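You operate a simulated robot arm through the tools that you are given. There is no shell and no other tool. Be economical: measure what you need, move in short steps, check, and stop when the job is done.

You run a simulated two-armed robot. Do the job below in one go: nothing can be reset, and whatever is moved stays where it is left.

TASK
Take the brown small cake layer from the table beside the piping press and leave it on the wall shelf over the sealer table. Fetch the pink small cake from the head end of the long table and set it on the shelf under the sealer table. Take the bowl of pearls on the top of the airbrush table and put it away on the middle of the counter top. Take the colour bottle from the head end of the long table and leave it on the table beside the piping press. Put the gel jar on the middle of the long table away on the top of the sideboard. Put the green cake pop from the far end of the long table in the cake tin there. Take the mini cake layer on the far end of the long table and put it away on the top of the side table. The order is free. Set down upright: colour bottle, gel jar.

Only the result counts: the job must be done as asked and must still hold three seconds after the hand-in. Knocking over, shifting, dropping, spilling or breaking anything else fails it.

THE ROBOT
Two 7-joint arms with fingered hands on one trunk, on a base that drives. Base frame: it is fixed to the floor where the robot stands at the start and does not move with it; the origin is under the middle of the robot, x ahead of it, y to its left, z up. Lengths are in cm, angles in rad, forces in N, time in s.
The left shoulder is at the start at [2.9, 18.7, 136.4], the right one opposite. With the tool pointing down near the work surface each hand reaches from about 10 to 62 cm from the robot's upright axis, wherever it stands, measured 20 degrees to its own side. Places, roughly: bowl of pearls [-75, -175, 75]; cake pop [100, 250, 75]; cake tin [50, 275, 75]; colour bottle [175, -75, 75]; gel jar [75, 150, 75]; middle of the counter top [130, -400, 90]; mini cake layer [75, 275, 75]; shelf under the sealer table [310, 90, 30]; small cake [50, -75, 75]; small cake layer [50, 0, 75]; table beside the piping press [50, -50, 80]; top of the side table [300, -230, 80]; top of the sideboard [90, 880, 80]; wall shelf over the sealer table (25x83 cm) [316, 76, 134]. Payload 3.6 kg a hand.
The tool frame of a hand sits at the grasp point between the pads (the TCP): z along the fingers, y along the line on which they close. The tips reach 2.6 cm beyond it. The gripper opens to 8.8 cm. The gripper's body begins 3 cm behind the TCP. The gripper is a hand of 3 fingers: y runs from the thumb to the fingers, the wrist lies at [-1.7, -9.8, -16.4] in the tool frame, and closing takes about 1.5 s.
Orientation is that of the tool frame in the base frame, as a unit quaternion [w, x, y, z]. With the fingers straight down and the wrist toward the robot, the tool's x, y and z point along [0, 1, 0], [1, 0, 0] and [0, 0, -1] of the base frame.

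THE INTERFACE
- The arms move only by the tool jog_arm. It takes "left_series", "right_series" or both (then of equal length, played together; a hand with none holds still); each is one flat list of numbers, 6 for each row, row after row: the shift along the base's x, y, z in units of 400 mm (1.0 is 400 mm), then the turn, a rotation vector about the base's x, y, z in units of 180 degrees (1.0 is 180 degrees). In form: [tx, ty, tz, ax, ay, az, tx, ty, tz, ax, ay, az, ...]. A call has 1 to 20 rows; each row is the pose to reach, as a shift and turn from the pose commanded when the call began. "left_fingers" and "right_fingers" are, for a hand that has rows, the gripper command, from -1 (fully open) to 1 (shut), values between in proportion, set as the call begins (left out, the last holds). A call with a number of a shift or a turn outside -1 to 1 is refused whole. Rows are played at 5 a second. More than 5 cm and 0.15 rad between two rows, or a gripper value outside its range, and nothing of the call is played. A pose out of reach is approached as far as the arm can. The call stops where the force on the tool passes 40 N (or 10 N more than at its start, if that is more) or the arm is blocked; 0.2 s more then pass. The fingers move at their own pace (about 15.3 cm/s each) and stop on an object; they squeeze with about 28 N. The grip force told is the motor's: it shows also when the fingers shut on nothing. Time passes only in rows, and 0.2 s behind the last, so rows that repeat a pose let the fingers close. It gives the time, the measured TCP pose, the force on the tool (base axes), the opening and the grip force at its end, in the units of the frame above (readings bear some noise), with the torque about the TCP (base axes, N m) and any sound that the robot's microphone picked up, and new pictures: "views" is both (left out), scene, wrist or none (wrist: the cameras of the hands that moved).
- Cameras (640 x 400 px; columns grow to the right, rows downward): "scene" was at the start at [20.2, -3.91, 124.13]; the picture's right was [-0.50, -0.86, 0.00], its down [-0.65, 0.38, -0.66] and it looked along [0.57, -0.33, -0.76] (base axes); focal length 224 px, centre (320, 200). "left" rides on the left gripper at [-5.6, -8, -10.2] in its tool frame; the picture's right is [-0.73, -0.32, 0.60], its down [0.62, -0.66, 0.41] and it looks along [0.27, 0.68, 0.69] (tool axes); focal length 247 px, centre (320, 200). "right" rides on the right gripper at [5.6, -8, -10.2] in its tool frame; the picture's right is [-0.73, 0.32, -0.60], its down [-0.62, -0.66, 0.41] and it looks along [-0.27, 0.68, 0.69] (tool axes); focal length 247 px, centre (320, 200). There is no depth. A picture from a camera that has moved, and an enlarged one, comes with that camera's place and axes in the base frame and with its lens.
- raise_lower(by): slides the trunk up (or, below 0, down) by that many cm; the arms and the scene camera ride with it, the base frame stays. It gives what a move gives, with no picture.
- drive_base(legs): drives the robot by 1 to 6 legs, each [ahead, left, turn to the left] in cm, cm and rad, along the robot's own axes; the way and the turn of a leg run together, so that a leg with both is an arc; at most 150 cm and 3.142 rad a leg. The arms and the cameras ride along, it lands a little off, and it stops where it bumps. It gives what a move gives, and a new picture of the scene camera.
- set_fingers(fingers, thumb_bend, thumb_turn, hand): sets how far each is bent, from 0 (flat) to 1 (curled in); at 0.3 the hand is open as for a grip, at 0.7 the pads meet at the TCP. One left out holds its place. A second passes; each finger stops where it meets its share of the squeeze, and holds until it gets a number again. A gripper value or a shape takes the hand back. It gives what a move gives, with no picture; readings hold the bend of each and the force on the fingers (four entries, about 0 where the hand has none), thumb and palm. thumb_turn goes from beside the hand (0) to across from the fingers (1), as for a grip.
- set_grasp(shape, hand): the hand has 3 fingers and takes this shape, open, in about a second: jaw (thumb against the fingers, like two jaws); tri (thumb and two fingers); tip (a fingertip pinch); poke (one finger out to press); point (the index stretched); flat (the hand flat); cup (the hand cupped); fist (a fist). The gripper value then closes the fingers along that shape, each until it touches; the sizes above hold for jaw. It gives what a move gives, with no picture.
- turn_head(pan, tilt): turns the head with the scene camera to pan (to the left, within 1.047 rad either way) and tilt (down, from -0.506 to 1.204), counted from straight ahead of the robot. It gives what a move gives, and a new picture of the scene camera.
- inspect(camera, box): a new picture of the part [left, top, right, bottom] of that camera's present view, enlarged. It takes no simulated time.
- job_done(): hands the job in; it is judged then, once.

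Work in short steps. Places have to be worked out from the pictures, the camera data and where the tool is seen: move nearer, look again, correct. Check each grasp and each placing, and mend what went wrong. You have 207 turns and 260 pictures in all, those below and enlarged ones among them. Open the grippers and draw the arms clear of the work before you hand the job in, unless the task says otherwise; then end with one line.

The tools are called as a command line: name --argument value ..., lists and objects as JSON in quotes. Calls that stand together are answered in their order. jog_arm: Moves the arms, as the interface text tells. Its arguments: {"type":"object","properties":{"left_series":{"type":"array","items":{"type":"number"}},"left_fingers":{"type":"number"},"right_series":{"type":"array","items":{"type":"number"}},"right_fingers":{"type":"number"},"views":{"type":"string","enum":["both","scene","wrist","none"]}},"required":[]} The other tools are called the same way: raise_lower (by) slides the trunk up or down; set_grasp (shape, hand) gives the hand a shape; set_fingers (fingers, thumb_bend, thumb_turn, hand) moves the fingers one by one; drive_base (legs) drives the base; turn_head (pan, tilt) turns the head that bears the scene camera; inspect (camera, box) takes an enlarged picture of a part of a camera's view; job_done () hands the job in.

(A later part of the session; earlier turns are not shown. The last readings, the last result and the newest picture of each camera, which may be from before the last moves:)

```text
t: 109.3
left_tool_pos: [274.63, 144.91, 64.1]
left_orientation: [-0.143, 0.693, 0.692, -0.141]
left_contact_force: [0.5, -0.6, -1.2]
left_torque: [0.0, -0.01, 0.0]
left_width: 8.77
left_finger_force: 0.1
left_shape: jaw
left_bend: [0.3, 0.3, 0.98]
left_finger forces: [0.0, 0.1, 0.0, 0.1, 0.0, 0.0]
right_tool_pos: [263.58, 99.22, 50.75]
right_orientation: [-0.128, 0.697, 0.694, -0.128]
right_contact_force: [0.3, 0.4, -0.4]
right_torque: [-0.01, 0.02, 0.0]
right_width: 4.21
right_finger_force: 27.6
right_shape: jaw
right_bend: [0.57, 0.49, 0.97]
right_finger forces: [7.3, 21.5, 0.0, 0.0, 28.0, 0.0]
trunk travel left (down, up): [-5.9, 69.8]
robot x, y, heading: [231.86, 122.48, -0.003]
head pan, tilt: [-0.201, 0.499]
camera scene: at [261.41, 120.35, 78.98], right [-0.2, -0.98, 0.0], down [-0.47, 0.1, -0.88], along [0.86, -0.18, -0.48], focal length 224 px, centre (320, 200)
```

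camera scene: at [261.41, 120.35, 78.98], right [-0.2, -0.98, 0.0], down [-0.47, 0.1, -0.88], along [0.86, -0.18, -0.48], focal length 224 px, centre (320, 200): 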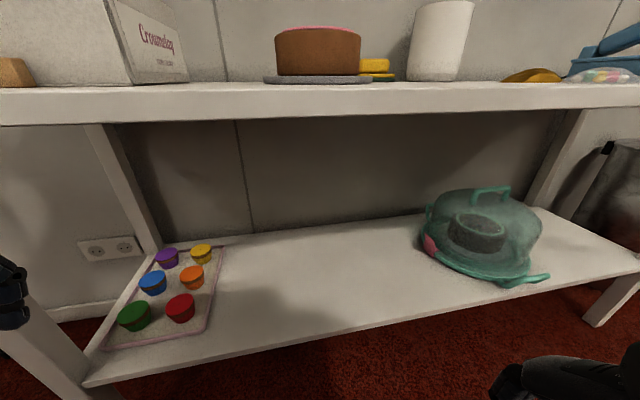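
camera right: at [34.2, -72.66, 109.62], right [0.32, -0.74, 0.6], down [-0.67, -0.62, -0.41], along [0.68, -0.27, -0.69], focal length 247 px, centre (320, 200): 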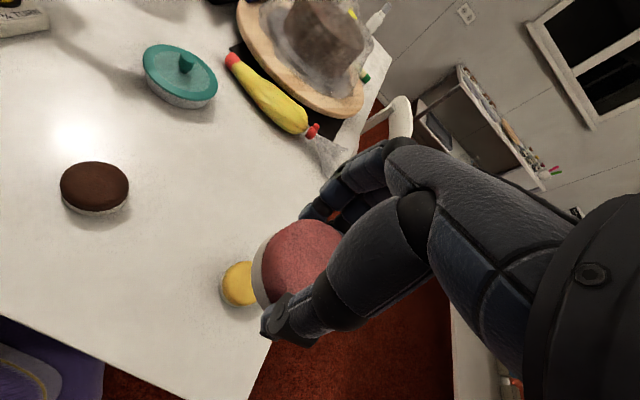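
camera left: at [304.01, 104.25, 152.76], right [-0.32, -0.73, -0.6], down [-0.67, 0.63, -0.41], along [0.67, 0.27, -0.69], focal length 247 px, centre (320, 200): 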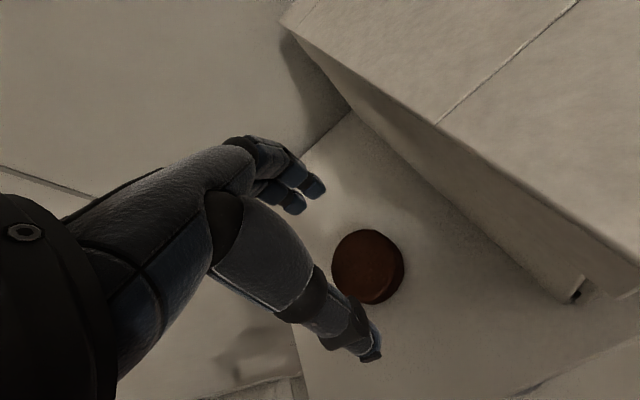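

The trunk leans forward as it lowers; the shelf has a big free patch around (301,106). Straighten the right hand, pull the left back, then drive a bit closer.

jog_arm --left_series '[-0.1, 0, 0, 0, -0.03, 0, -0.2, 0.02, 0, 0, -0.06, 0, -0.3, 0.04, 0, 0, -0.09, 0]' --right_series '[0, 0, -0.05, 0, -0.04, 0, 0, 0, -0.1, 0, -0.08, 0, 0, 0, -0.2, 0, -0.116, 0]' --views "none"

drive_base --legs '[[12, 0, 0]]'

```text
t: 110.1
left_tool_pos: [271.41, 148.59, 54.18]
left_orientation: [-0.043, 0.706, 0.705, -0.041]
left_contact_force: [0.0, 0.0, -0.6]
left_torque: [0.01, -0.02, -0.04]
left_width: 8.8
left_finger_force: 0.0
left_shape: jaw
left_bend: [0.3, 0.3, 0.98]
left_finger forces: [0.0, 0.1, 0.0, 0.1, 0.1, 0.0]
left hand out of reach, approached as far as the arm can: row 1, 2, 3
right_tool_pos: [263.6, 99.2, 42.6]
right_orientation: [0.001, 0.709, 0.706, 0.001]
right_contact_force: [-0.4, -0.2, -0.2]
right_torque: [-0.02, 0.01, 0.01]
right_width: 4.22
right_finger_force: 28.5
right_shape: jaw
right_bend: [0.57, 0.49, 0.97]
right_finger forces: [7.3, 21.6, 0.0, 0.0, 27.9, 0.0]
trunk travel left (down, up): [-5.9, 69.8]
robot x, y, heading: [232.17, 122.68, -0.007]
head pan, tilt: [-0.201, 0.499]
```

```text
t: 111.3
left_tool_pos: [283.26, 148.53, 53.98]
left_orientation: [-0.044, 0.706, 0.706, -0.041]
left_contact_force: [0.0, -0.2, 0.6]
left_torque: [0.01, -0.03, -0.01]
left_width: 8.81
left_finger_force: 0.2
left_shape: jaw
left_bend: [0.3, 0.3, 0.98]
left_finger forces: [0.0, 0.0, 0.1, 0.0, 0.1, 0.0]
right_tool_pos: [275.68, 99.19, 42.76]
right_orientation: [0.0, 0.707, 0.707, 0.001]
right_contact_force: [0.1, 0.0, -0.7]
right_torque: [0.0, 0.05, 0.0]
right_width: 4.23
right_finger_force: 28.4
right_shape: jaw
right_bend: [0.57, 0.49, 0.97]
right_finger forces: [7.3, 21.6, 0.1, 0.0, 28.0, 0.0]
trunk travel left (down, up): [-5.9, 69.8]
robot x, y, heading: [243.9, 122.29, -0.003]
head pan, tilt: [-0.201, 0.499]
camera scene: at [273.39, 120.32, 78.98], right [-0.2, -0.98, 0.0], down [-0.47, 0.1, -0.88], along [0.86, -0.18, -0.48], focal length 224 px, centre (320, 200)
```

scene: 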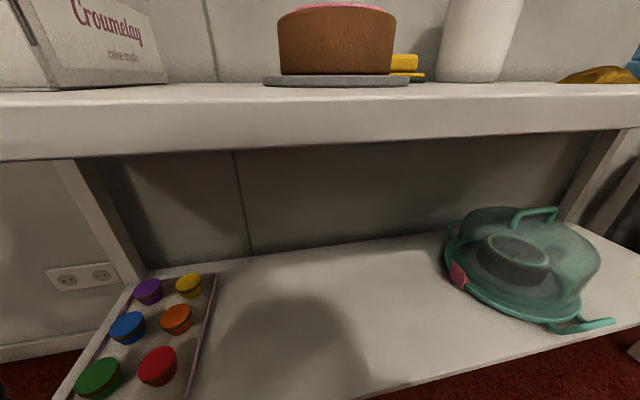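

Move the right hand in over the lower shelf at a low height, watching forces.

jog_arm --right_series '[0.02, 0.01, -0.09, 0, 0, 0, 0.12, 0.03, -0.1, 0, 0, 0, 0.23, 0.05, -0.1, 0, 0, 0, 0.34, 0.07, -0.1, 0, 0, 0, 0.45, 0.09, -0.1, 0, 0, 0, 0.55, 0.1, -0.1, 0, 0, 0, 0.63, 0.1, -0.1, 0, 0, 0]' --views "both"

```text
t: 112.9
left_tool_pos: [283.3, 148.55, 54.11]
left_orientation: [-0.043, 0.706, 0.706, -0.041]
left_contact_force: [0.4, -0.2, -0.7]
left_torque: [0.0, 0.0, 0.02]
left_width: 8.79
left_finger_force: 0.1
left_shape: jaw
left_bend: [0.3, 0.3, 0.98]
left_finger forces: [0.0, 0.0, 0.0, 0.0, 0.0, 0.0]
right_tool_pos: [301.07, 103.41, 38.77]
right_orientation: [0.0, 0.708, 0.706, 0.001]
right_contact_force: [0.6, -0.1, 0.5]
right_torque: [0.01, 0.0, 0.01]
right_width: 4.21
right_finger_force: 28.4
right_shape: jaw
right_bend: [0.57, 0.49, 0.97]
right_finger forces: [7.2, 21.6, 0.0, 0.0, 28.0, 0.1]
trunk travel left (down, up): [-5.9, 69.8]
robot x, y, heading: [244.12, 122.31, -0.006]
head pan, tilt: [-0.201, 0.499]
camera scene: at [273.39, 120.32, 78.97], right [-0.2, -0.98, 0.0], down [-0.47, 0.1, -0.88], along [0.86, -0.18, -0.48], focal length 224 px, centre (320, 200)
camera right: at [292.99, 108.96, 48.91], right [0.32, -0.74, 0.6], down [-0.67, -0.62, -0.41], along [0.68, -0.27, -0.69], focal length 247 px, centre (320, 200)
```

scene: 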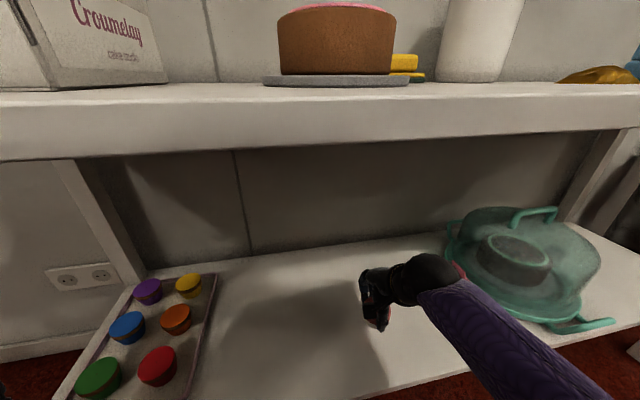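
right: 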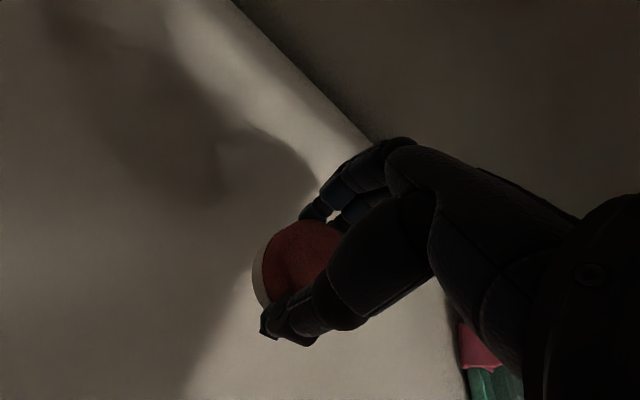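

Well inside the free patch. Lower gently to contact.

jog_arm --right_series '[0, 0, -0.03, 0, 0, 0, 0, 0, -0.06, 0, 0, 0, 0, 0, -0.085, 0, 0, 0, 0, 0, -0.1, 0, 0, 0, 0, 0, -0.11, 0, 0, 0]' --views "none"

```text
t: 114.1
left_tool_pos: [283.23, 148.57, 53.98]
left_orientation: [-0.043, 0.706, 0.706, -0.041]
left_contact_force: [0.1, 0.1, -0.8]
left_torque: [0.0, 0.02, 0.0]
left_width: 8.81
left_finger_force: 0.1
left_shape: jaw
left_bend: [0.3, 0.3, 0.98]
left_finger forces: [0.0, 0.0, 0.0, 0.1, 0.0, 0.0]
right_tool_pos: [300.97, 103.23, 34.32]
right_orientation: [0.001, 0.707, 0.707, 0.0]
right_contact_force: [0.4, -0.3, -0.5]
right_torque: [0.0, 0.02, 0.04]
right_width: 4.23
right_finger_force: 27.7
right_shape: jaw
right_bend: [0.57, 0.49, 0.97]
right_finger forces: [7.1, 21.6, 0.0, 0.0, 28.0, 0.0]
trunk travel left (down, up): [-5.9, 69.8]
robot x, y, heading: [244.29, 122.15, -0.007]
head pan, tilt: [-0.201, 0.499]
```

jog_arm --right_series '[0, 0, -0.01, 0, 0, 0, 0, 0, -0.02, 0, 0, 0, 0, 0, -0.03, 0, 0, 0, 0, 0, -0.037, 0, 0, 0]' --views "none"

```text
t: 115.1
left_tool_pos: [283.19, 148.67, 54.22]
left_orientation: [-0.044, 0.706, 0.705, -0.04]
left_contact_force: [0.3, -0.9, 0.2]
left_torque: [-0.04, 0.03, -0.01]
left_width: 8.8
left_finger_force: 0.0
left_shape: jaw
left_bend: [0.3, 0.3, 0.98]
left_finger forces: [0.0, 0.0, 0.1, 0.0, 0.0, 0.1]
right_tool_pos: [301.23, 103.22, 33.26]
right_orientation: [0.004, 0.708, 0.706, 0.005]
right_contact_force: [-3.2, -0.4, 21.3]
right_torque: [-0.04, 0.59, 0.02]
right_width: 4.24
right_finger_force: 28.0
right_shape: jaw
right_bend: [0.57, 0.49, 0.97]
right_finger forces: [6.7, 22.6, 0.0, 0.1, 30.9, 0.0]
trunk travel left (down, up): [-5.9, 69.8]
robot x, y, heading: [243.79, 122.74, -0.005]
head pan, tilt: [-0.201, 0.499]
```

Contact (21 N). Ease up a hair, release, and lift clear.

jog_arm --right_series '[0, 0, 0.004, 0, 0, 0, 0, 0, 0.004, 0, 0, 0, 0, 0, 0.004, 0, 0, 0, 0, 0, 0.004, 0, 0, 0, 0, 0, 0.06, 0, 0, 0, 0, 0, 0.13, 0, 0, 0]' --right_fingers -1 --views "wrist"

```text
t: 116.5
left_tool_pos: [283.2, 148.63, 54.07]
left_orientation: [-0.044, 0.706, 0.705, -0.041]
left_contact_force: [0.0, 0.2, -0.2]
left_torque: [-0.01, 0.01, 0.0]
left_width: 8.78
left_finger_force: 0.1
left_shape: jaw
left_bend: [0.3, 0.3, 0.98]
left_finger forces: [0.0, 0.0, 0.0, 0.0, 0.1, 0.0]
right_tool_pos: [300.86, 103.35, 38.12]
right_orientation: [0.001, 0.707, 0.707, 0.001]
right_contact_force: [0.3, -0.1, 0.3]
right_torque: [0.01, 0.02, -0.01]
right_width: 8.78
right_finger_force: 0.0
right_shape: jaw
right_bend: [0.3, 0.3, 0.98]
right_finger forces: [0.1, 0.0, 0.0, 0.1, 0.1, 0.0]
trunk travel left (down, up): [-5.9, 69.8]
robot x, y, heading: [243.9, 122.35, -0.004]
head pan, tilt: [-0.201, 0.499]
camera right: at [292.89, 108.96, 48.17], right [0.32, -0.74, 0.6], down [-0.67, -0.62, -0.41], along [0.68, -0.27, -0.69], focal length 247 px, centre (320, 200)
```

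right: 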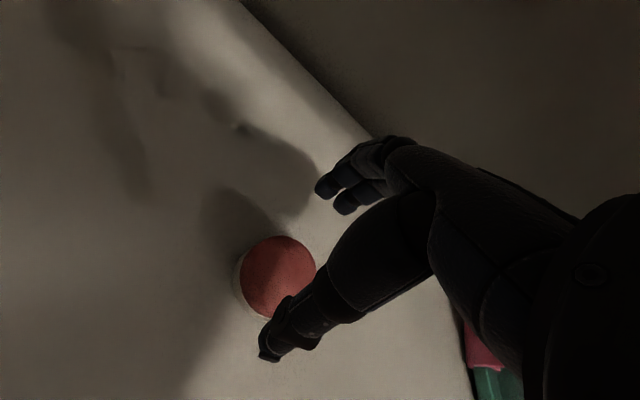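

Pink cake placed upright on the lower shelf. Withdraw, back off, and raise the trunk.

jog_arm --right_series '[0, 0, 0.06, 0, 0, 0, -0.1, 0, 0.1, 0, 0, 0, -0.2, 0, 0.1, 0, 0, 0, -0.3, -0.02, 0.1, 0, 0, 0, -0.4, -0.04, 0.1, 0, 0, 0, -0.5, -0.06, 0.1, 0, 0, 0, -0.6, -0.08, 0.1, 0, 0, 0]' --views "none"

drive_base --legs '[[-12, 0, 0]]'

raise_lower --by 40

```text
t: 118.1
left_tool_pos: [283.14, 148.57, 53.98]
left_orientation: [-0.044, 0.706, 0.705, -0.041]
left_contact_force: [-0.4, 0.0, 0.0]
left_torque: [0.01, 0.02, -0.02]
left_width: 8.79
left_finger_force: 0.1
left_shape: jaw
left_bend: [0.3, 0.3, 0.98]
left_finger forces: [0.0, 0.0, 0.0, 0.0, 0.0, 0.0]
right_tool_pos: [276.95, 100.22, 41.98]
right_orientation: [0.0, 0.708, 0.707, 0.001]
right_contact_force: [-0.1, -0.1, -1.1]
right_torque: [0.03, 0.0, 0.04]
right_width: 8.77
right_finger_force: 0.0
right_shape: jaw
right_bend: [0.3, 0.3, 0.98]
right_finger forces: [0.0, 0.0, 0.0, 0.1, 0.1, 0.0]
trunk travel left (down, up): [-5.9, 69.8]
robot x, y, heading: [244.05, 122.28, -0.007]
head pan, tilt: [-0.201, 0.499]
```

```text
t: 119.4
left_tool_pos: [271.36, 148.71, 54.01]
left_orientation: [-0.043, 0.705, 0.706, -0.042]
left_contact_force: [-0.4, 0.9, -0.2]
left_torque: [0.02, 0.0, 0.0]
left_width: 8.81
left_finger_force: 0.1
left_shape: jaw
left_bend: [0.3, 0.3, 0.98]
left_finger forces: [0.1, 0.0, 0.0, 0.1, 0.0, 0.0]
right_tool_pos: [265.05, 100.19, 42.14]
right_orientation: [0.0, 0.707, 0.707, 0.001]
right_contact_force: [-0.2, 0.5, -0.5]
right_torque: [-0.03, 0.0, -0.03]
right_width: 8.8
right_finger_force: 0.0
right_shape: jaw
right_bend: [0.3, 0.3, 0.98]
right_finger forces: [0.0, 0.1, 0.0, 0.0, 0.0, 0.1]
trunk travel left (down, up): [-5.9, 69.8]
robot x, y, heading: [231.97, 122.14, -0.001]
head pan, tilt: [-0.201, 0.499]
camera scene: at [261.5, 120.37, 78.97], right [-0.2, -0.98, 0.0], down [-0.47, 0.1, -0.88], along [0.86, -0.18, -0.48], focal length 224 px, centre (320, 200)
```

scene: 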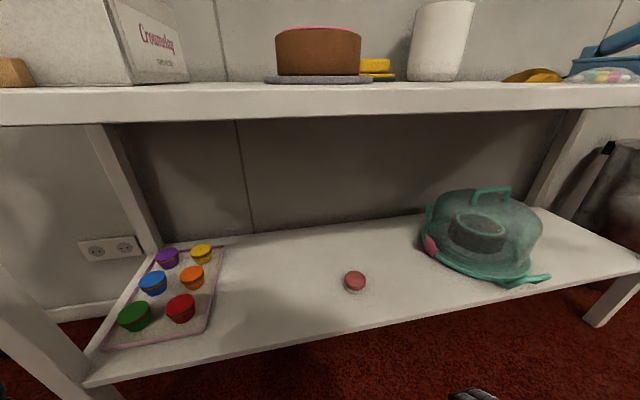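

```text
t: 123.2
left_tool_pos: [271.39, 148.65, 94.05]
left_orientation: [-0.044, 0.706, 0.706, -0.041]
left_contact_force: [0.1, -0.4, 0.3]
left_torque: [0.04, 0.02, 0.02]
left_width: 8.8
left_finger_force: 0.1
left_shape: jaw
left_bend: [0.3, 0.3, 0.98]
left_finger forces: [0.1, 0.0, 0.0, 0.0, 0.0, 0.1]
right_tool_pos: [265.06, 100.35, 82.19]
right_orientation: [0.0, 0.708, 0.706, 0.001]
right_contact_force: [0.7, 0.1, 0.8]
right_torque: [-0.01, 0.01, -0.02]
right_width: 8.8
right_finger_force: 0.0
right_shape: jaw
right_bend: [0.3, 0.3, 0.98]
right_finger forces: [0.0, 0.1, 0.0, 0.0, 0.0, 0.1]
trunk travel left (down, up): [-45.9, 29.8]
robot x, y, heading: [232.32, 122.1, -0.003]
head pan, tilt: [-0.201, 0.499]
```

Good. Raise the hands for travel, then drive back down the lane and turn toward the head end of the long table.

jog_arm --left_series '[0, 0, 0.05, 0, 0, 0, 0, 0, 0.1, 0, 0, 0, 0, 0, 0.15, 0, 0, 0, 0, 0, 0.2, 0, 0, 0]' --right_series '[0, 0, 0.11, 0, 0, 0, 0, 0, 0.22, 0, 0, 0, 0, 0, 0.33, 0, 0, 0, 0, 0, 0.44, 0, 0, 0]' --views "none"

drive_base --legs '[[0, -140, 0], [0, -122, 0], [0, 0, 1.57], [0, 55, 0]]'

turn_head --pan 0.0 --tilt 0.6

```text
t: 124.2
left_tool_pos: [271.36, 148.72, 102.02]
left_orientation: [-0.044, 0.706, 0.706, -0.042]
left_contact_force: [0.0, 0.2, 0.0]
left_torque: [-0.01, -0.02, -0.03]
left_width: 8.76
left_finger_force: 0.2
left_shape: jaw
left_bend: [0.3, 0.3, 0.98]
left_finger forces: [0.1, 0.0, 0.0, 0.1, 0.0, 0.1]
right_tool_pos: [265.12, 100.28, 99.74]
right_orientation: [0.0, 0.708, 0.706, 0.001]
right_contact_force: [1.4, 0.0, 0.5]
right_torque: [0.02, 0.01, 0.04]
right_width: 8.8
right_finger_force: 0.0
right_shape: jaw
right_bend: [0.3, 0.3, 0.98]
right_finger forces: [0.0, 0.1, 0.0, 0.1, 0.0, 0.0]
trunk travel left (down, up): [-45.9, 29.8]
robot x, y, heading: [231.73, 121.87, -0.003]
head pan, tilt: [-0.201, 0.499]
```

```text
t: 143.7
left_tool_pos: [147.88, -104.46, 102.28]
left_orientation: [0.0, -0.015, 0.998, -0.06]
left_contact_force: [-0.3, 0.3, 0.3]
left_torque: [0.02, -0.03, -0.05]
left_width: 8.77
left_finger_force: 0.1
left_shape: jaw
left_bend: [0.3, 0.3, 0.98]
left_finger forces: [0.0, 0.0, 0.1, 0.0, 0.1, 0.0]
right_tool_pos: [196.55, -109.41, 99.77]
right_orientation: [0.0, -0.013, 1.0, 0.0]
right_contact_force: [-0.1, 0.1, -1.2]
right_torque: [0.01, -0.05, 0.0]
right_width: 8.8
right_finger_force: 0.1
right_shape: jaw
right_bend: [0.3, 0.3, 0.98]
right_finger forces: [0.0, 0.0, 0.1, 0.0, 0.0, 0.1]
trunk travel left (down, up): [-45.9, 29.8]
robot x, y, heading: [175.67, -142.89, 1.589]
head pan, tilt: [-0.201, 0.499]
camera scene: at [176.62, -120.21, 122.3], right [0.98, -0.17, 0.0], down [-0.08, -0.47, -0.88], along [0.15, 0.86, -0.48], focal length 224 px, centre (320, 200)
```

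scene: 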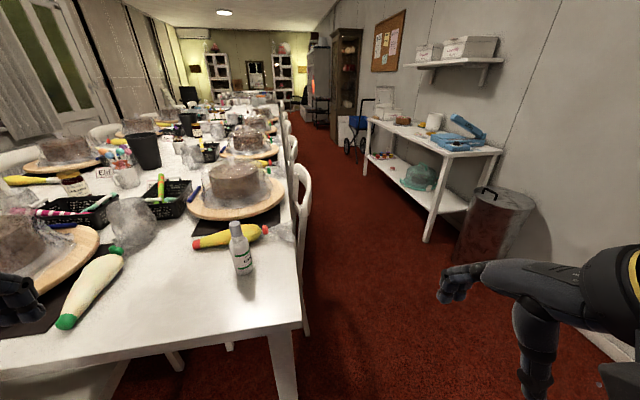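

```text
t: 144.4
left_tool_pos: [148.06, -104.55, 102.09]
left_orientation: [-0.001, -0.013, 0.998, -0.06]
left_contact_force: [0.3, -0.9, 0.1]
left_torque: [0.0, 0.02, -0.02]
left_width: 8.8
left_finger_force: 0.0
left_shape: jaw
left_bend: [0.3, 0.3, 0.98]
left_finger forces: [0.0, 0.0, 0.0, 0.0, 0.1, 0.0]
right_tool_pos: [196.77, -109.49, 99.78]
right_orientation: [-0.001, -0.013, 1.0, 0.001]
right_contact_force: [-0.6, 0.2, -0.6]
right_torque: [-0.01, -0.01, -0.03]
right_width: 8.76
right_finger_force: 0.1
right_shape: jaw
right_bend: [0.3, 0.3, 0.98]
right_finger forces: [0.0, 0.1, 0.0, 0.0, 0.0, 0.0]
trunk travel left (down, up): [-45.9, 29.8]
robot x, y, heading: [175.69, -143.2, 1.594]
head pan, tilt: [0.0, 0.6]
camera scene: at [174.9, -120.33, 121.39], right [1.0, 0.02, 0.0], down [0.01, -0.56, -0.83], along [-0.02, 0.82, -0.56], focal length 224 px, centre (320, 200)
```

scene: 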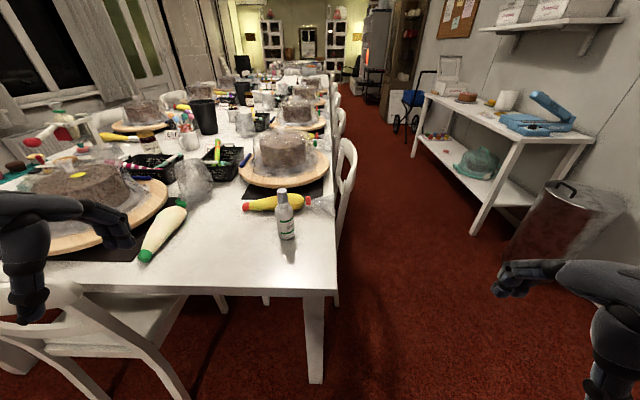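

The colour bottle stands at ≈(164,-73), ~16.5 cm tall. I'll approach and take it by its cap from above with the left hand, keeping it upright.

drive_base --legs '[[20, -5, -0.023]]'

jog_arm --left_series '[0.08, 0.02, 0.02, 0, 0, 0, 0.15, 0.05, 0.04, 0, 0, 0, 0.22, 0.1, 0.05, 0, 0, 0]' --left_fingers -1 --views "both"

```text
t: 146.1
left_tool_pos: [153.73, -83.76, 101.98]
left_orientation: [-0.001, -0.002, 0.998, -0.061]
left_contact_force: [0.3, 0.2, 0.2]
left_torque: [-0.03, 0.0, 0.0]
left_width: 8.79
left_finger_force: 0.1
left_shape: jaw
left_bend: [0.3, 0.3, 0.98]
left_finger forces: [0.1, 0.0, 0.1, 0.0, 0.0, 0.1]
right_tool_pos: [202.21, -89.68, 99.62]
right_orientation: [-0.001, -0.002, 1.0, 0.001]
right_contact_force: [-0.4, -0.1, 0.4]
right_torque: [0.0, 0.01, 0.02]
right_width: 8.79
right_finger_force: 0.0
right_shape: jaw
right_bend: [0.3, 0.3, 0.98]
right_finger forces: [0.1, 0.1, 0.0, 0.0, 0.1, 0.0]
trunk travel left (down, up): [-45.9, 29.8]
robot x, y, heading: [180.45, -123.1, 1.576]
head pan, tilt: [0.0, 0.6]
camera scene: at [180.23, -100.08, 121.36], right [1.0, 0.0, 0.0], down [0.0, -0.57, -0.82], along [0.0, 0.82, -0.57], focal length 224 px, centre (320, 200)
```

scene: 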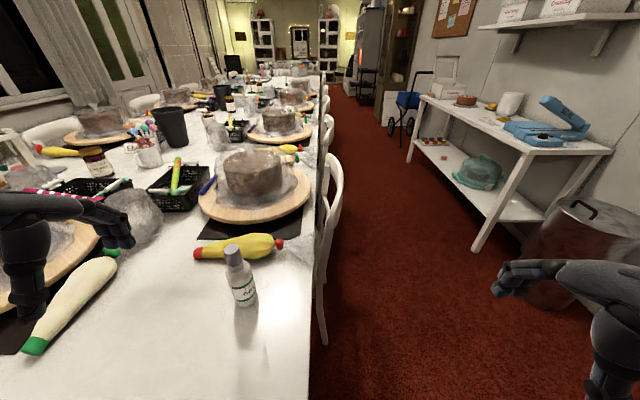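

```text
t: 146.8
left_tool_pos: [162.5, -79.81, 104.07]
left_orientation: [-0.002, -0.002, 0.998, -0.06]
left_contact_force: [1.0, -0.6, 0.1]
left_torque: [0.0, 0.03, -0.04]
left_width: 8.81
left_finger_force: 0.1
left_shape: jaw
left_bend: [0.3, 0.3, 0.98]
left_finger forces: [0.1, 0.1, 0.0, 0.1, 0.0, 0.0]
right_tool_pos: [202.32, -89.67, 99.58]
right_orientation: [-0.001, -0.002, 1.0, 0.001]
right_contact_force: [0.7, 0.9, -0.2]
right_torque: [0.01, -0.01, -0.01]
right_width: 8.8
right_finger_force: 0.1
right_shape: jaw
right_bend: [0.3, 0.3, 0.98]
right_finger forces: [0.0, 0.0, 0.0, 0.0, 0.1, 0.0]
trunk travel left (down, up): [-45.9, 29.8]
robot x, y, heading: [180.61, -123.28, 1.572]
head pan, tilt: [0.0, 0.6]
camera scene: at [180.28, -100.15, 121.38], right [1.0, 0.0, 0.0], down [0.0, -0.57, -0.82], along [0.0, 0.82, -0.57], focal length 224 px, centre (320, 200)
camera left: at [168.27, -86.51, 115.22], right [0.73, -0.38, -0.56], down [-0.62, -0.71, -0.32], along [-0.27, 0.59, -0.76], focal length 247 px, centre (320, 200)
```

scene: 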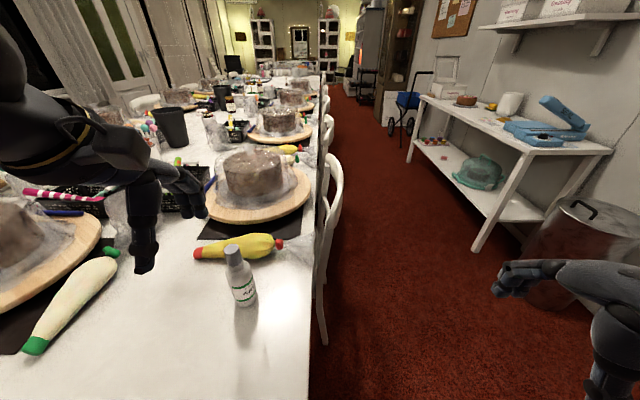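
left: 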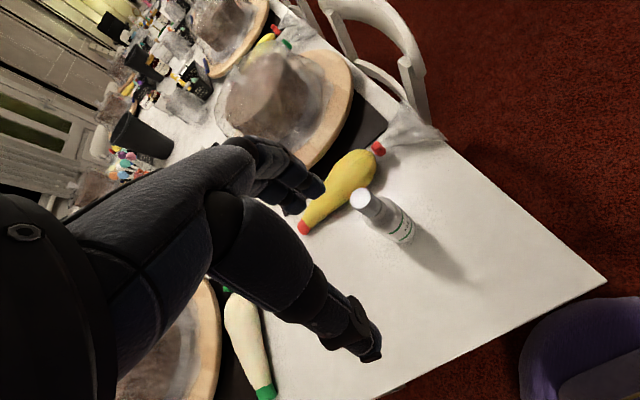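

Cap top at ≈(164.1,-71.4,90.4). Bring the hand above it, straightened.

jog_arm --left_series '[0.02, 0.08, 0, 0.019, 0, 0, 0.04, 0.16, 0, 0.0385, 0, 0, 0.04, 0.208, -0.05, 0.0385, 0, 0, 0.04, 0.208, -0.12, 0.0385, 0, 0]' --views "wrist"

```text
t: 147.8
left_tool_pos: [164.02, -71.58, 99.27]
left_orientation: [-0.002, -0.002, 1.0, 0.001]
left_contact_force: [0.4, 0.6, 0.2]
left_torque: [0.0, -0.02, -0.04]
left_width: 8.8
left_finger_force: 0.1
left_shape: jaw
left_bend: [0.3, 0.3, 0.98]
left_finger forces: [0.0, 0.0, 0.1, 0.0, 0.1, 0.1]
right_tool_pos: [202.31, -89.82, 99.62]
right_orientation: [0.0, -0.002, 1.0, 0.001]
right_contact_force: [0.1, 1.3, -0.1]
right_torque: [-0.02, 0.0, -0.02]
right_width: 8.78
right_finger_force: 0.1
right_shape: jaw
right_bend: [0.3, 0.3, 0.98]
right_finger forces: [0.1, 0.1, 0.1, 0.1, 0.0, 0.0]
trunk travel left (down, up): [-45.9, 29.8]
robot x, y, heading: [180.13, -122.82, 1.573]
head pan, tilt: [0.0, 0.6]
camera left: at [169.82, -79.47, 109.54], right [0.73, -0.31, -0.6], down [-0.62, -0.67, -0.41], along [-0.27, 0.67, -0.69], focal length 247 px, centre (320, 200)
```

left: 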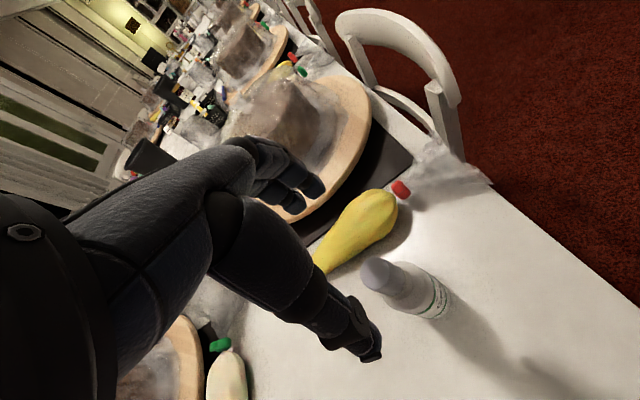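

Aligned over the cap. Descend to z≈89 and close gently.

jog_arm --left_series '[0, 0, -0.08, 0, 0, 0, 0, 0, -0.16, 0, 0, 0, 0, 0, -0.22, 0, 0, 0, 0, 0, -0.255, 0, 0, 0]' --views "wrist"

```text
t: 148.8
left_tool_pos: [164.05, -71.46, 89.01]
left_orientation: [-0.001, -0.003, 1.0, 0.001]
left_contact_force: [0.3, -0.3, -0.1]
left_torque: [-0.02, 0.02, -0.02]
left_width: 8.77
left_finger_force: 0.2
left_shape: jaw
left_bend: [0.3, 0.3, 0.98]
left_finger forces: [0.0, 0.0, 0.1, 0.1, 0.0, 0.0]
right_tool_pos: [202.25, -89.74, 99.63]
right_orientation: [-0.002, -0.002, 1.0, 0.001]
right_contact_force: [0.1, 0.3, -0.7]
right_torque: [0.0, 0.03, 0.01]
right_width: 8.76
right_finger_force: 0.0
right_shape: jaw
right_bend: [0.3, 0.3, 0.98]
right_finger forces: [0.0, 0.1, 0.0, 0.0, 0.1, 0.0]
trunk travel left (down, up): [-45.9, 29.8]
robot x, y, heading: [180.26, -122.94, 1.571]
head pan, tilt: [0.0, 0.6]
camera left: at [169.81, -79.41, 99.31], right [0.73, -0.31, -0.6], down [-0.62, -0.67, -0.41], along [-0.27, 0.67, -0.69], focal length 247 px, centre (320, 200)
```

left: 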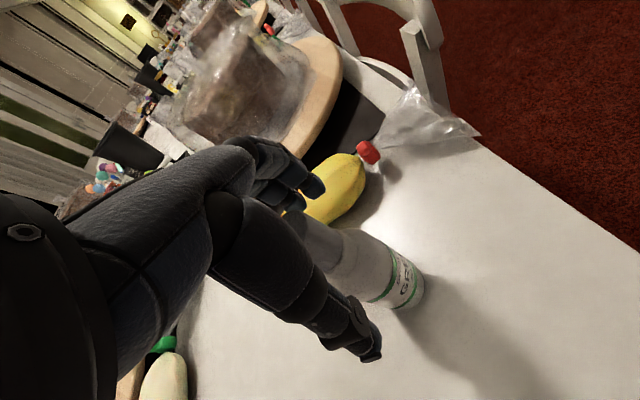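

The cap is between thumb and fingers. Close.

jog_arm --left_series '[0, 0, 0, 0, 0, 0, 0, 0, 0, 0, 0, 0, 0, 0, 0, 0, 0, 0, 0, 0, 0, 0, 0, 0, 0, 0, 0, 0, 0, 0, 0, 0, 0, 0, 0, 0, 0, 0, 0, 0, 0, 0, 0, 0, 0, 0, 0, 0]' --left_fingers 1 --views "wrist"

```text
t: 150.7
left_tool_pos: [164.08, -71.53, 89.18]
left_orientation: [0.0, -0.002, 1.0, 0.001]
left_contact_force: [0.3, -0.5, 5.0]
left_torque: [-0.11, 0.06, -0.02]
left_width: 1.79
left_finger_force: 28.5
left_shape: jaw
left_bend: [0.63, 0.72, 1.0]
left_finger forces: [8.0, 19.8, 0.0, 0.1, 27.9, 0.0]
right_tool_pos: [202.25, -89.76, 99.63]
right_orientation: [-0.001, -0.002, 1.0, 0.0]
right_contact_force: [0.7, 0.1, 0.9]
right_torque: [-0.01, 0.03, -0.03]
right_width: 8.79
right_finger_force: 0.0
right_shape: jaw
right_bend: [0.3, 0.3, 0.98]
right_finger forces: [0.1, 0.1, 0.1, 0.0, 0.1, 0.0]
trunk travel left (down, up): [-45.9, 29.8]
robot x, y, heading: [180.55, -123.08, 1.566]
head pan, tilt: [0.0, 0.6]
camera left: at [169.83, -79.44, 99.37], right [0.73, -0.31, -0.6], down [-0.62, -0.67, -0.41], along [-0.27, 0.67, -0.69], focal length 247 px, centre (320, 200)
```

left: 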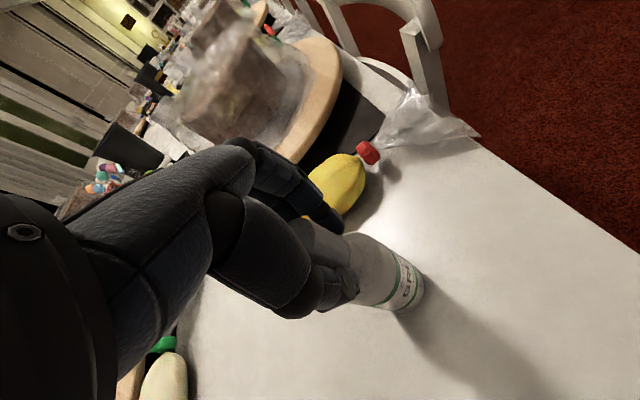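

Gripped with both fingers and thumb on the cap. Lift slightly and check it hangs upright.

jog_arm --left_series '[0, 0, 0.02, 0, 0, 0, 0, 0, 0.06, 0, 0, 0, 0, 0, 0.12, 0, 0, 0, 0, 0, 0.2, 0, 0, 0]' --views "both"

```text
t: 151.7
left_tool_pos: [164.1, -71.69, 97.04]
left_orientation: [0.0, -0.002, 1.0, 0.0]
left_contact_force: [0.5, 0.0, -0.9]
left_torque: [0.01, -0.02, 0.03]
left_width: 1.74
left_finger_force: 27.5
left_shape: jaw
left_bend: [0.63, 0.74, 1.0]
left_finger forces: [8.8, 17.1, 0.0, 0.0, 28.3, 0.0]
right_tool_pos: [202.21, -89.81, 99.51]
right_orientation: [-0.001, -0.001, 1.0, 0.001]
right_contact_force: [0.5, 0.8, 0.2]
right_torque: [0.03, 0.0, -0.01]
right_width: 8.8
right_finger_force: 0.0
right_shape: jaw
right_bend: [0.3, 0.3, 0.98]
right_finger forces: [0.2, 0.1, 0.0, 0.0, 0.0, 0.0]
trunk travel left (down, up): [-45.9, 29.8]
robot x, y, heading: [180.31, -122.77, 1.567]
head pan, tilt: [0.0, 0.6]
camera scene: at [180.22, -100.2, 121.39], right [1.0, 0.0, 0.0], down [0.0, -0.57, -0.82], along [0.0, 0.82, -0.57], focal length 224 px, centre (320, 200)
camera left: at [169.87, -79.51, 107.37], right [0.73, -0.31, -0.6], down [-0.62, -0.67, -0.41], along [-0.27, 0.67, -0.69], focal length 247 px, centre (320, 200)
```

scene: 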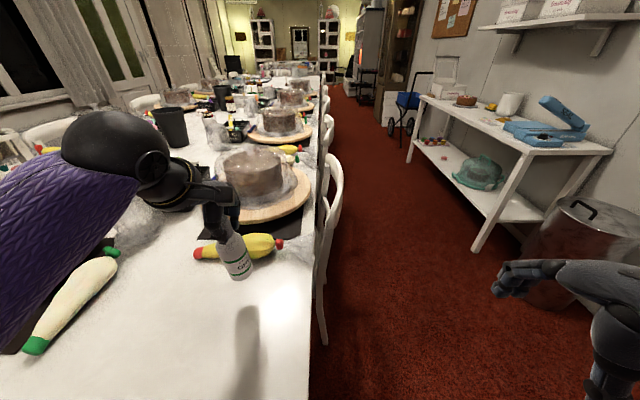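
left: 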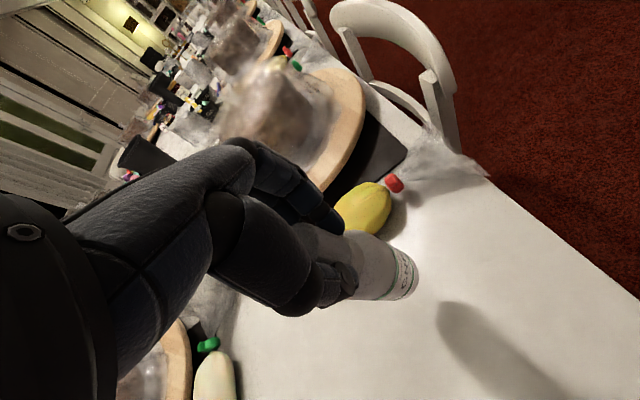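

The bottle is held upright. Lift and pull it back, retreat into the aisle and travel back to the near side.

jog_arm --left_series '[0, 0, 0.08, 0, 0, 0, 0, -0.05, 0.16, 0, 0, 0, 0, -0.14, 0.2, 0, 0, 0, 0, -0.22, 0.22, 0, 0, 0, 0, -0.3, 0.22, 0, 0, 0]' --views "none"

drive_base --legs '[[-21, 0, 0], [0, 120, 0], [0, 85, 0]]'

```text
t: 152.8
left_tool_pos: [163.89, -83.58, 105.86]
left_orientation: [-0.001, -0.003, 1.0, 0.001]
left_contact_force: [-1.3, 0.5, -0.9]
left_torque: [0.04, -0.03, -0.04]
left_width: 1.73
left_finger_force: 27.6
left_shape: jaw
left_bend: [0.63, 0.74, 1.0]
left_finger forces: [8.7, 17.4, 0.0, 0.0, 29.3, 0.0]
right_tool_pos: [202.25, -89.69, 99.69]
right_orientation: [0.0, -0.002, 1.0, 0.001]
right_contact_force: [0.0, -0.5, -0.7]
right_torque: [0.01, -0.01, -0.03]
right_width: 8.79
right_finger_force: 0.2
right_shape: jaw
right_bend: [0.3, 0.3, 0.98]
right_finger forces: [0.1, 0.1, 0.1, 0.0, 0.1, 0.1]
trunk travel left (down, up): [-45.9, 29.8]
robot x, y, heading: [180.59, -123.03, 1.572]
head pan, tilt: [0.0, 0.6]
```

```text
t: 164.3
left_tool_pos: [-41.75, -103.79, 105.92]
left_orientation: [-0.001, -0.001, 1.0, -0.001]
left_contact_force: [0.3, -0.2, -1.2]
left_torque: [-0.04, -0.02, -0.03]
left_width: 1.72
left_finger_force: 27.7
left_shape: jaw
left_bend: [0.63, 0.74, 1.0]
left_finger forces: [8.8, 17.3, 0.0, 0.0, 29.4, 0.1]
right_tool_pos: [-3.46, -110.05, 99.7]
right_orientation: [0.0, -0.001, 1.0, 0.001]
right_contact_force: [-0.5, -0.2, 0.5]
right_torque: [-0.01, -0.02, 0.0]
right_width: 8.78
right_finger_force: 0.0
right_shape: jaw
right_bend: [0.3, 0.3, 0.98]
right_finger forces: [0.0, 0.0, 0.0, 0.1, 0.1, 0.0]
trunk travel left (down, up): [-45.9, 29.8]
robot x, y, heading: [-25.84, -143.18, 1.57]
head pan, tilt: [0.0, 0.6]
camera scene: at [-25.55, -120.37, 121.39], right [1.0, 0.0, 0.0], down [0.0, -0.57, -0.82], along [0.0, 0.82, -0.57], focal length 224 px, centre (320, 200)
```

scene: 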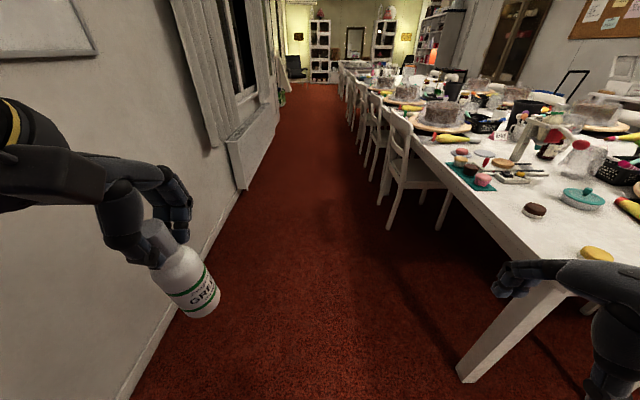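

Clear near-side lane. Turn to face the table and go to the press area.

drive_base --legs '[[0, 0, -1.57], [0, 76, 0]]'

turn_head --pan 0.1 --tilt 0.65

```text
t: 172.2
left_tool_pos: [14.06, -51.4, 105.95]
left_orientation: [-0.001, 0.707, 0.708, 0.001]
left_contact_force: [0.3, 0.1, -1.5]
left_torque: [0.01, 0.02, -0.01]
left_width: 1.72
left_finger_force: 28.0
left_shape: jaw
left_bend: [0.63, 0.74, 1.0]
left_finger forces: [9.0, 17.2, 0.1, 0.1, 28.8, 0.1]
right_tool_pos: [7.72, -89.66, 99.69]
right_orientation: [0.0, 0.707, 0.707, 0.0]
right_contact_force: [-0.1, 0.4, 0.3]
right_torque: [0.03, -0.02, 0.02]
right_width: 8.8
right_finger_force: 0.0
right_shape: jaw
right_bend: [0.3, 0.3, 0.98]
right_finger forces: [0.1, 0.1, 0.0, 0.0, 0.1, 0.0]
trunk travel left (down, up): [-45.9, 29.8]
robot x, y, heading: [-25.7, -67.97, -0.0]
head pan, tilt: [0.0, 0.6]
camera scene: at [-2.75, -67.67, 121.39], right [0.0, -1.0, 0.0], down [-0.57, 0.0, -0.82], along [0.82, 0.0, -0.57], focal length 224 px, centre (320, 200)
```

scene: 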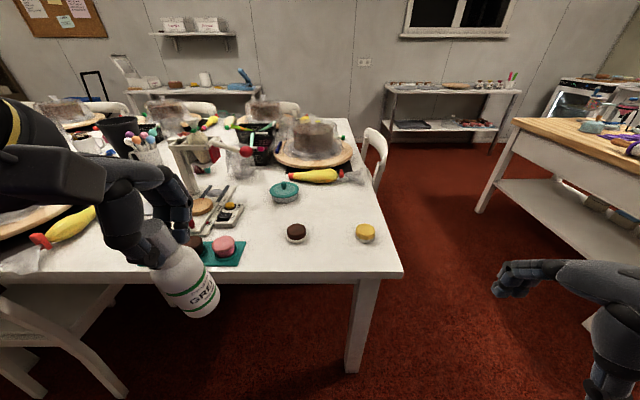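

```text
t: 172.9
left_tool_pos: [14.01, -51.54, 105.9]
left_orientation: [-0.001, 0.706, 0.708, 0.0]
left_contact_force: [0.1, -0.9, -0.3]
left_torque: [-0.02, 0.01, 0.0]
left_width: 1.73
left_finger_force: 28.4
left_shape: jaw
left_bend: [0.63, 0.74, 1.0]
left_finger forces: [8.9, 17.4, 0.0, 0.1, 28.8, 0.0]
right_tool_pos: [7.66, -89.71, 99.56]
right_orientation: [0.0, 0.707, 0.707, 0.001]
right_contact_force: [0.1, 0.1, -0.1]
right_torque: [0.0, 0.0, 0.01]
right_width: 8.79
right_finger_force: 0.1
right_shape: jaw
right_bend: [0.3, 0.3, 0.98]
right_finger forces: [0.0, 0.1, 0.1, 0.0, 0.1, 0.0]
trunk travel left (down, up): [-45.9, 29.8]
robot x, y, heading: [-25.03, -67.96, -0.002]
head pan, tilt: [0.099, 0.649]
camera scene: at [-2.94, -66.88, 120.96], right [0.1, -1.0, 0.0], down [-0.6, -0.06, -0.8], along [0.79, 0.08, -0.6], focal length 224 px, centre (320, 200)
```

scene: 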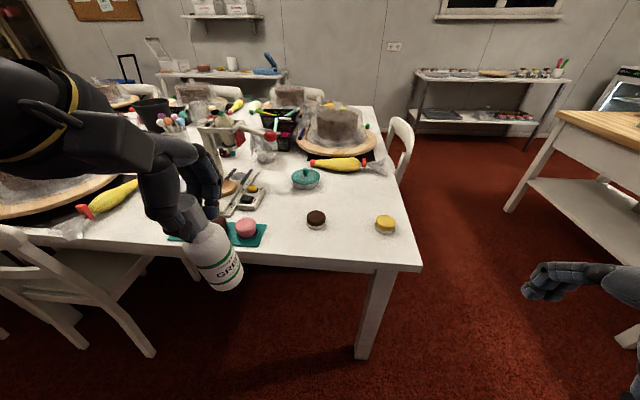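

Target spot ≈(52,-50) is free. Drive 28 cm ahead and bring the bottle over it.

drive_base --legs '[[28, 0, 0]]'

jog_arm --left_series '[0.08, 0.01, 0, 0, 0, 0, 0.16, 0.03, 0, 0, 0, 0, 0.24, 0.035, 0, 0, 0, 0, 0.24, 0.035, -0.1, 0, 0, 0]' --views "both"

```text
t: 174.8
left_tool_pos: [42.16, -51.55, 105.8]
left_orientation: [0.0, 0.707, 0.707, 0.001]
left_contact_force: [-1.0, 0.5, -1.1]
left_torque: [0.05, -0.01, 0.03]
left_width: 1.71
left_finger_force: 27.5
left_shape: jaw
left_bend: [0.63, 0.74, 1.0]
left_finger forces: [8.9, 17.4, 0.1, 0.0, 28.7, 0.0]
right_tool_pos: [35.74, -89.7, 99.66]
right_orientation: [-0.001, 0.708, 0.707, 0.001]
right_contact_force: [0.1, 0.1, -0.2]
right_torque: [-0.01, -0.02, 0.0]
right_width: 8.78
right_finger_force: 0.1
right_shape: jaw
right_bend: [0.3, 0.3, 0.98]
right_finger forces: [0.0, 0.1, 0.0, 0.0, 0.1, 0.0]
trunk travel left (down, up): [-45.9, 29.8]
robot x, y, heading: [2.88, -67.61, -0.0]
head pan, tilt: [0.099, 0.649]
camera scene: at [25.12, -66.95, 120.94], right [0.1, -1.0, 0.0], down [-0.6, -0.06, -0.8], along [0.79, 0.08, -0.61], focal length 224 px, centre (320, 200)
```

scene: 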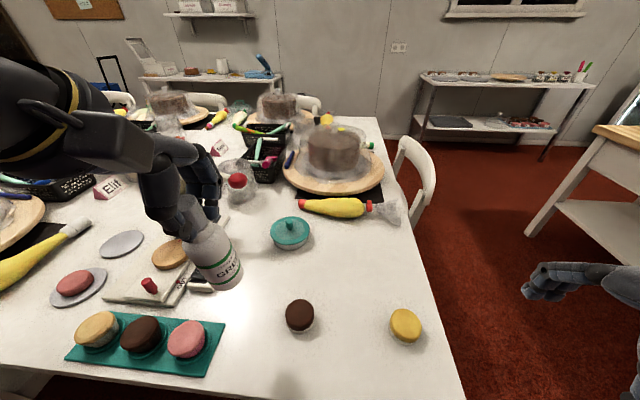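

```text
t: 175.8
left_tool_pos: [51.75, -50.15, 101.88]
left_orientation: [0.0, 0.707, 0.707, 0.001]
left_contact_force: [0.4, 0.6, -0.9]
left_torque: [-0.02, 0.01, 0.0]
left_width: 1.71
left_finger_force: 27.9
left_shape: jaw
left_bend: [0.63, 0.74, 1.0]
left_finger forces: [9.0, 17.5, 0.0, 0.1, 29.0, 0.0]
right_tool_pos: [35.7, -89.76, 99.85]
right_orientation: [0.0, 0.708, 0.706, 0.0]
right_contact_force: [-0.2, -0.2, 0.4]
right_torque: [-0.02, -0.02, 0.04]
right_width: 8.78
right_finger_force: 0.0
right_shape: jaw
right_bend: [0.3, 0.3, 0.98]
right_finger forces: [0.1, 0.0, 0.1, 0.0, 0.0, 0.0]
trunk travel left (down, up): [-45.9, 29.8]
robot x, y, heading: [2.52, -67.64, -0.004]
head pan, tilt: [0.099, 0.649]
camera scene: at [24.94, -66.92, 120.97], right [0.1, -1.0, 0.0], down [-0.6, -0.06, -0.8], along [0.79, 0.08, -0.6], focal length 224 px, centre (320, 200)
camera left: at [43.72, -55.85, 112.09], right [-0.32, -0.73, -0.6], down [-0.66, 0.62, -0.41], along [0.68, 0.27, -0.69], focal length 247 px, centre (320, 200)
```

scene: 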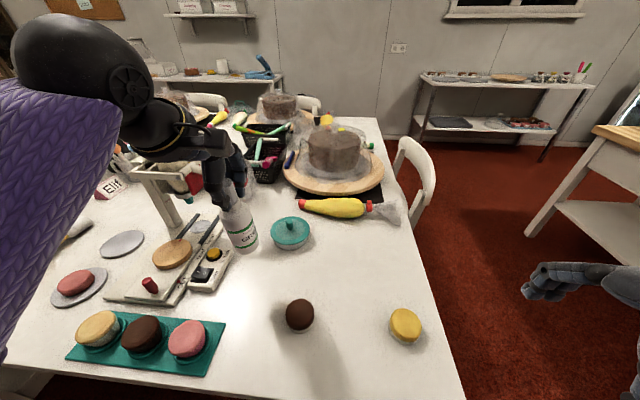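
left: 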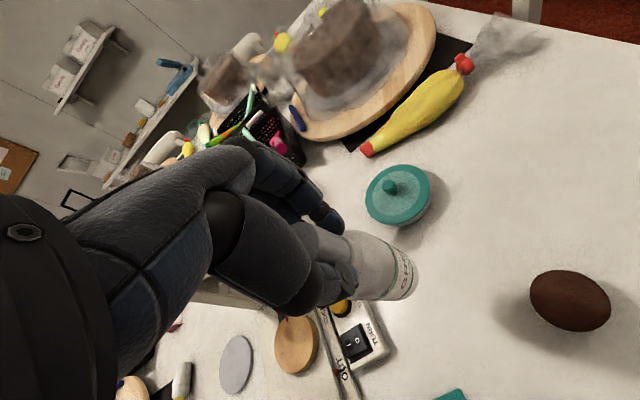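

The landing point (≈(52,-50)) projects onto empty table. Lower to just above, then to contact.

jog_arm --left_series '[0, 0, -0.1, 0, 0, 0, 0, 0, -0.2, 0, 0, 0, 0, 0, -0.26, 0, 0, 0, 0, 0, -0.3, 0, 0, 0, 0, 0, -0.31, 0, 0, 0, 0, 0, -0.318, 0, 0, 0]' --views "scene"

```text
t: 177.2
left_tool_pos: [51.78, -50.33, 89.31]
left_orientation: [0.001, 0.707, 0.707, 0.002]
left_contact_force: [-0.2, -0.4, 7.9]
left_torque: [-0.05, 0.13, 0.01]
left_width: 1.73
left_finger_force: 27.5
left_shape: jaw
left_bend: [0.63, 0.74, 1.0]
left_finger forces: [9.7, 18.5, 0.0, 0.1, 34.0, 0.0]
right_tool_pos: [35.51, -89.91, 99.73]
right_orientation: [0.0, 0.708, 0.706, 0.001]
right_contact_force: [-0.4, -0.8, 0.3]
right_torque: [-0.01, 0.02, -0.04]
right_width: 8.77
right_finger_force: 0.2
right_shape: jaw
right_bend: [0.3, 0.3, 0.98]
right_finger forces: [0.0, 0.0, 0.0, 0.0, 0.1, 0.0]
trunk travel left (down, up): [-45.9, 29.8]
robot x, y, heading: [2.53, -67.62, -0.005]
head pan, tilt: [0.099, 0.649]
camera scene: at [24.93, -66.98, 120.99], right [0.1, -1.0, 0.0], down [-0.6, -0.06, -0.8], along [0.79, 0.08, -0.6], focal length 224 px, centre (320, 200)
```

scene: 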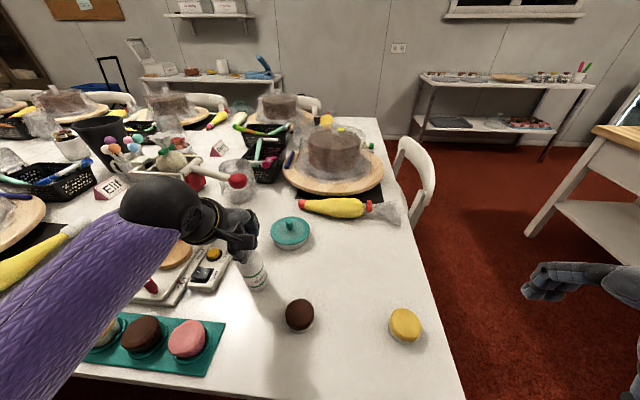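

Bottle is on the table (≈8 N). Release, wait, and rise straight up.

jog_arm --left_series '[0, 0, 0, 0, 0, 0, 0, 0, 0, 0, 0, 0, 0, 0, 0, 0, 0, 0, 0, 0, 0, 0, 0, 0, 0, 0, 0, 0, 0, 0, 0, 0, 0.06, 0, 0, 0, 0, 0, 0.14, 0, 0, 0, 0, 0, 0.24, 0, 0, 0]' --left_fingers -1 --views "both"

```text
t: 179.1
left_tool_pos: [51.52, -50.15, 98.88]
left_orientation: [-0.001, 0.707, 0.707, 0.002]
left_contact_force: [0.7, -0.1, 0.9]
left_torque: [0.02, -0.02, -0.01]
left_width: 8.77
left_finger_force: 0.0
left_shape: jaw
left_bend: [0.3, 0.3, 0.98]
left_finger forces: [0.1, 0.0, 0.0, 0.0, 0.0, 0.0]
right_tool_pos: [35.61, -89.76, 99.5]
right_orientation: [-0.001, 0.708, 0.706, 0.001]
right_contact_force: [0.0, -0.2, -0.2]
right_torque: [0.01, -0.02, 0.0]
right_width: 8.76
right_finger_force: 0.0
right_shape: jaw
right_bend: [0.3, 0.3, 0.98]
right_finger forces: [0.1, 0.0, 0.0, 0.0, 0.1, 0.1]
trunk travel left (down, up): [-45.9, 29.8]
robot x, y, heading: [2.74, -67.73, -0.003]
head pan, tilt: [0.099, 0.649]
camera scene: at [25.0, -66.97, 120.96], right [0.1, -1.0, 0.0], down [-0.6, -0.06, -0.8], along [0.79, 0.08, -0.6], focal length 224 px, centre (320, 200)
camera left: at [43.65, -55.87, 109.1], right [-0.32, -0.73, -0.6], down [-0.67, 0.62, -0.41], along [0.67, 0.27, -0.69], focal length 247 px, centre (320, 200)
```

scene: 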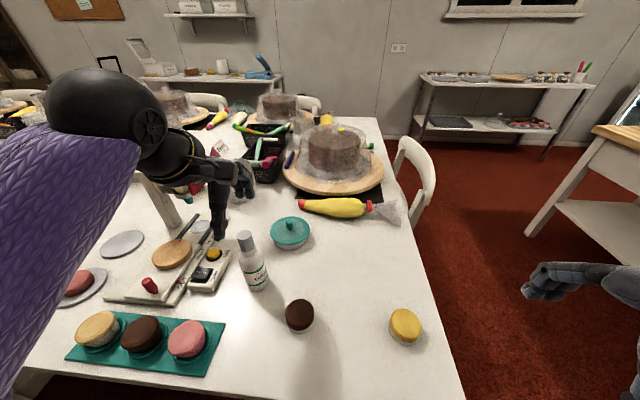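
left: 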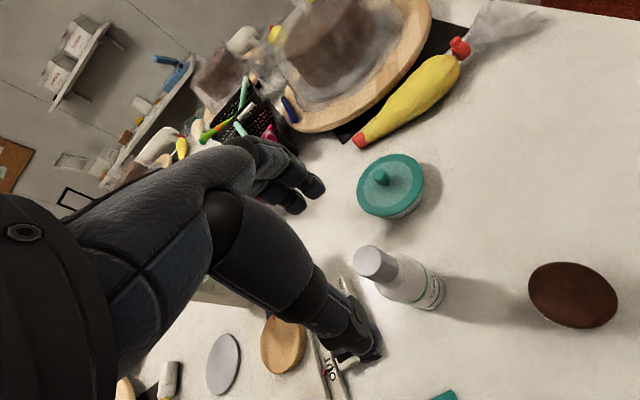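

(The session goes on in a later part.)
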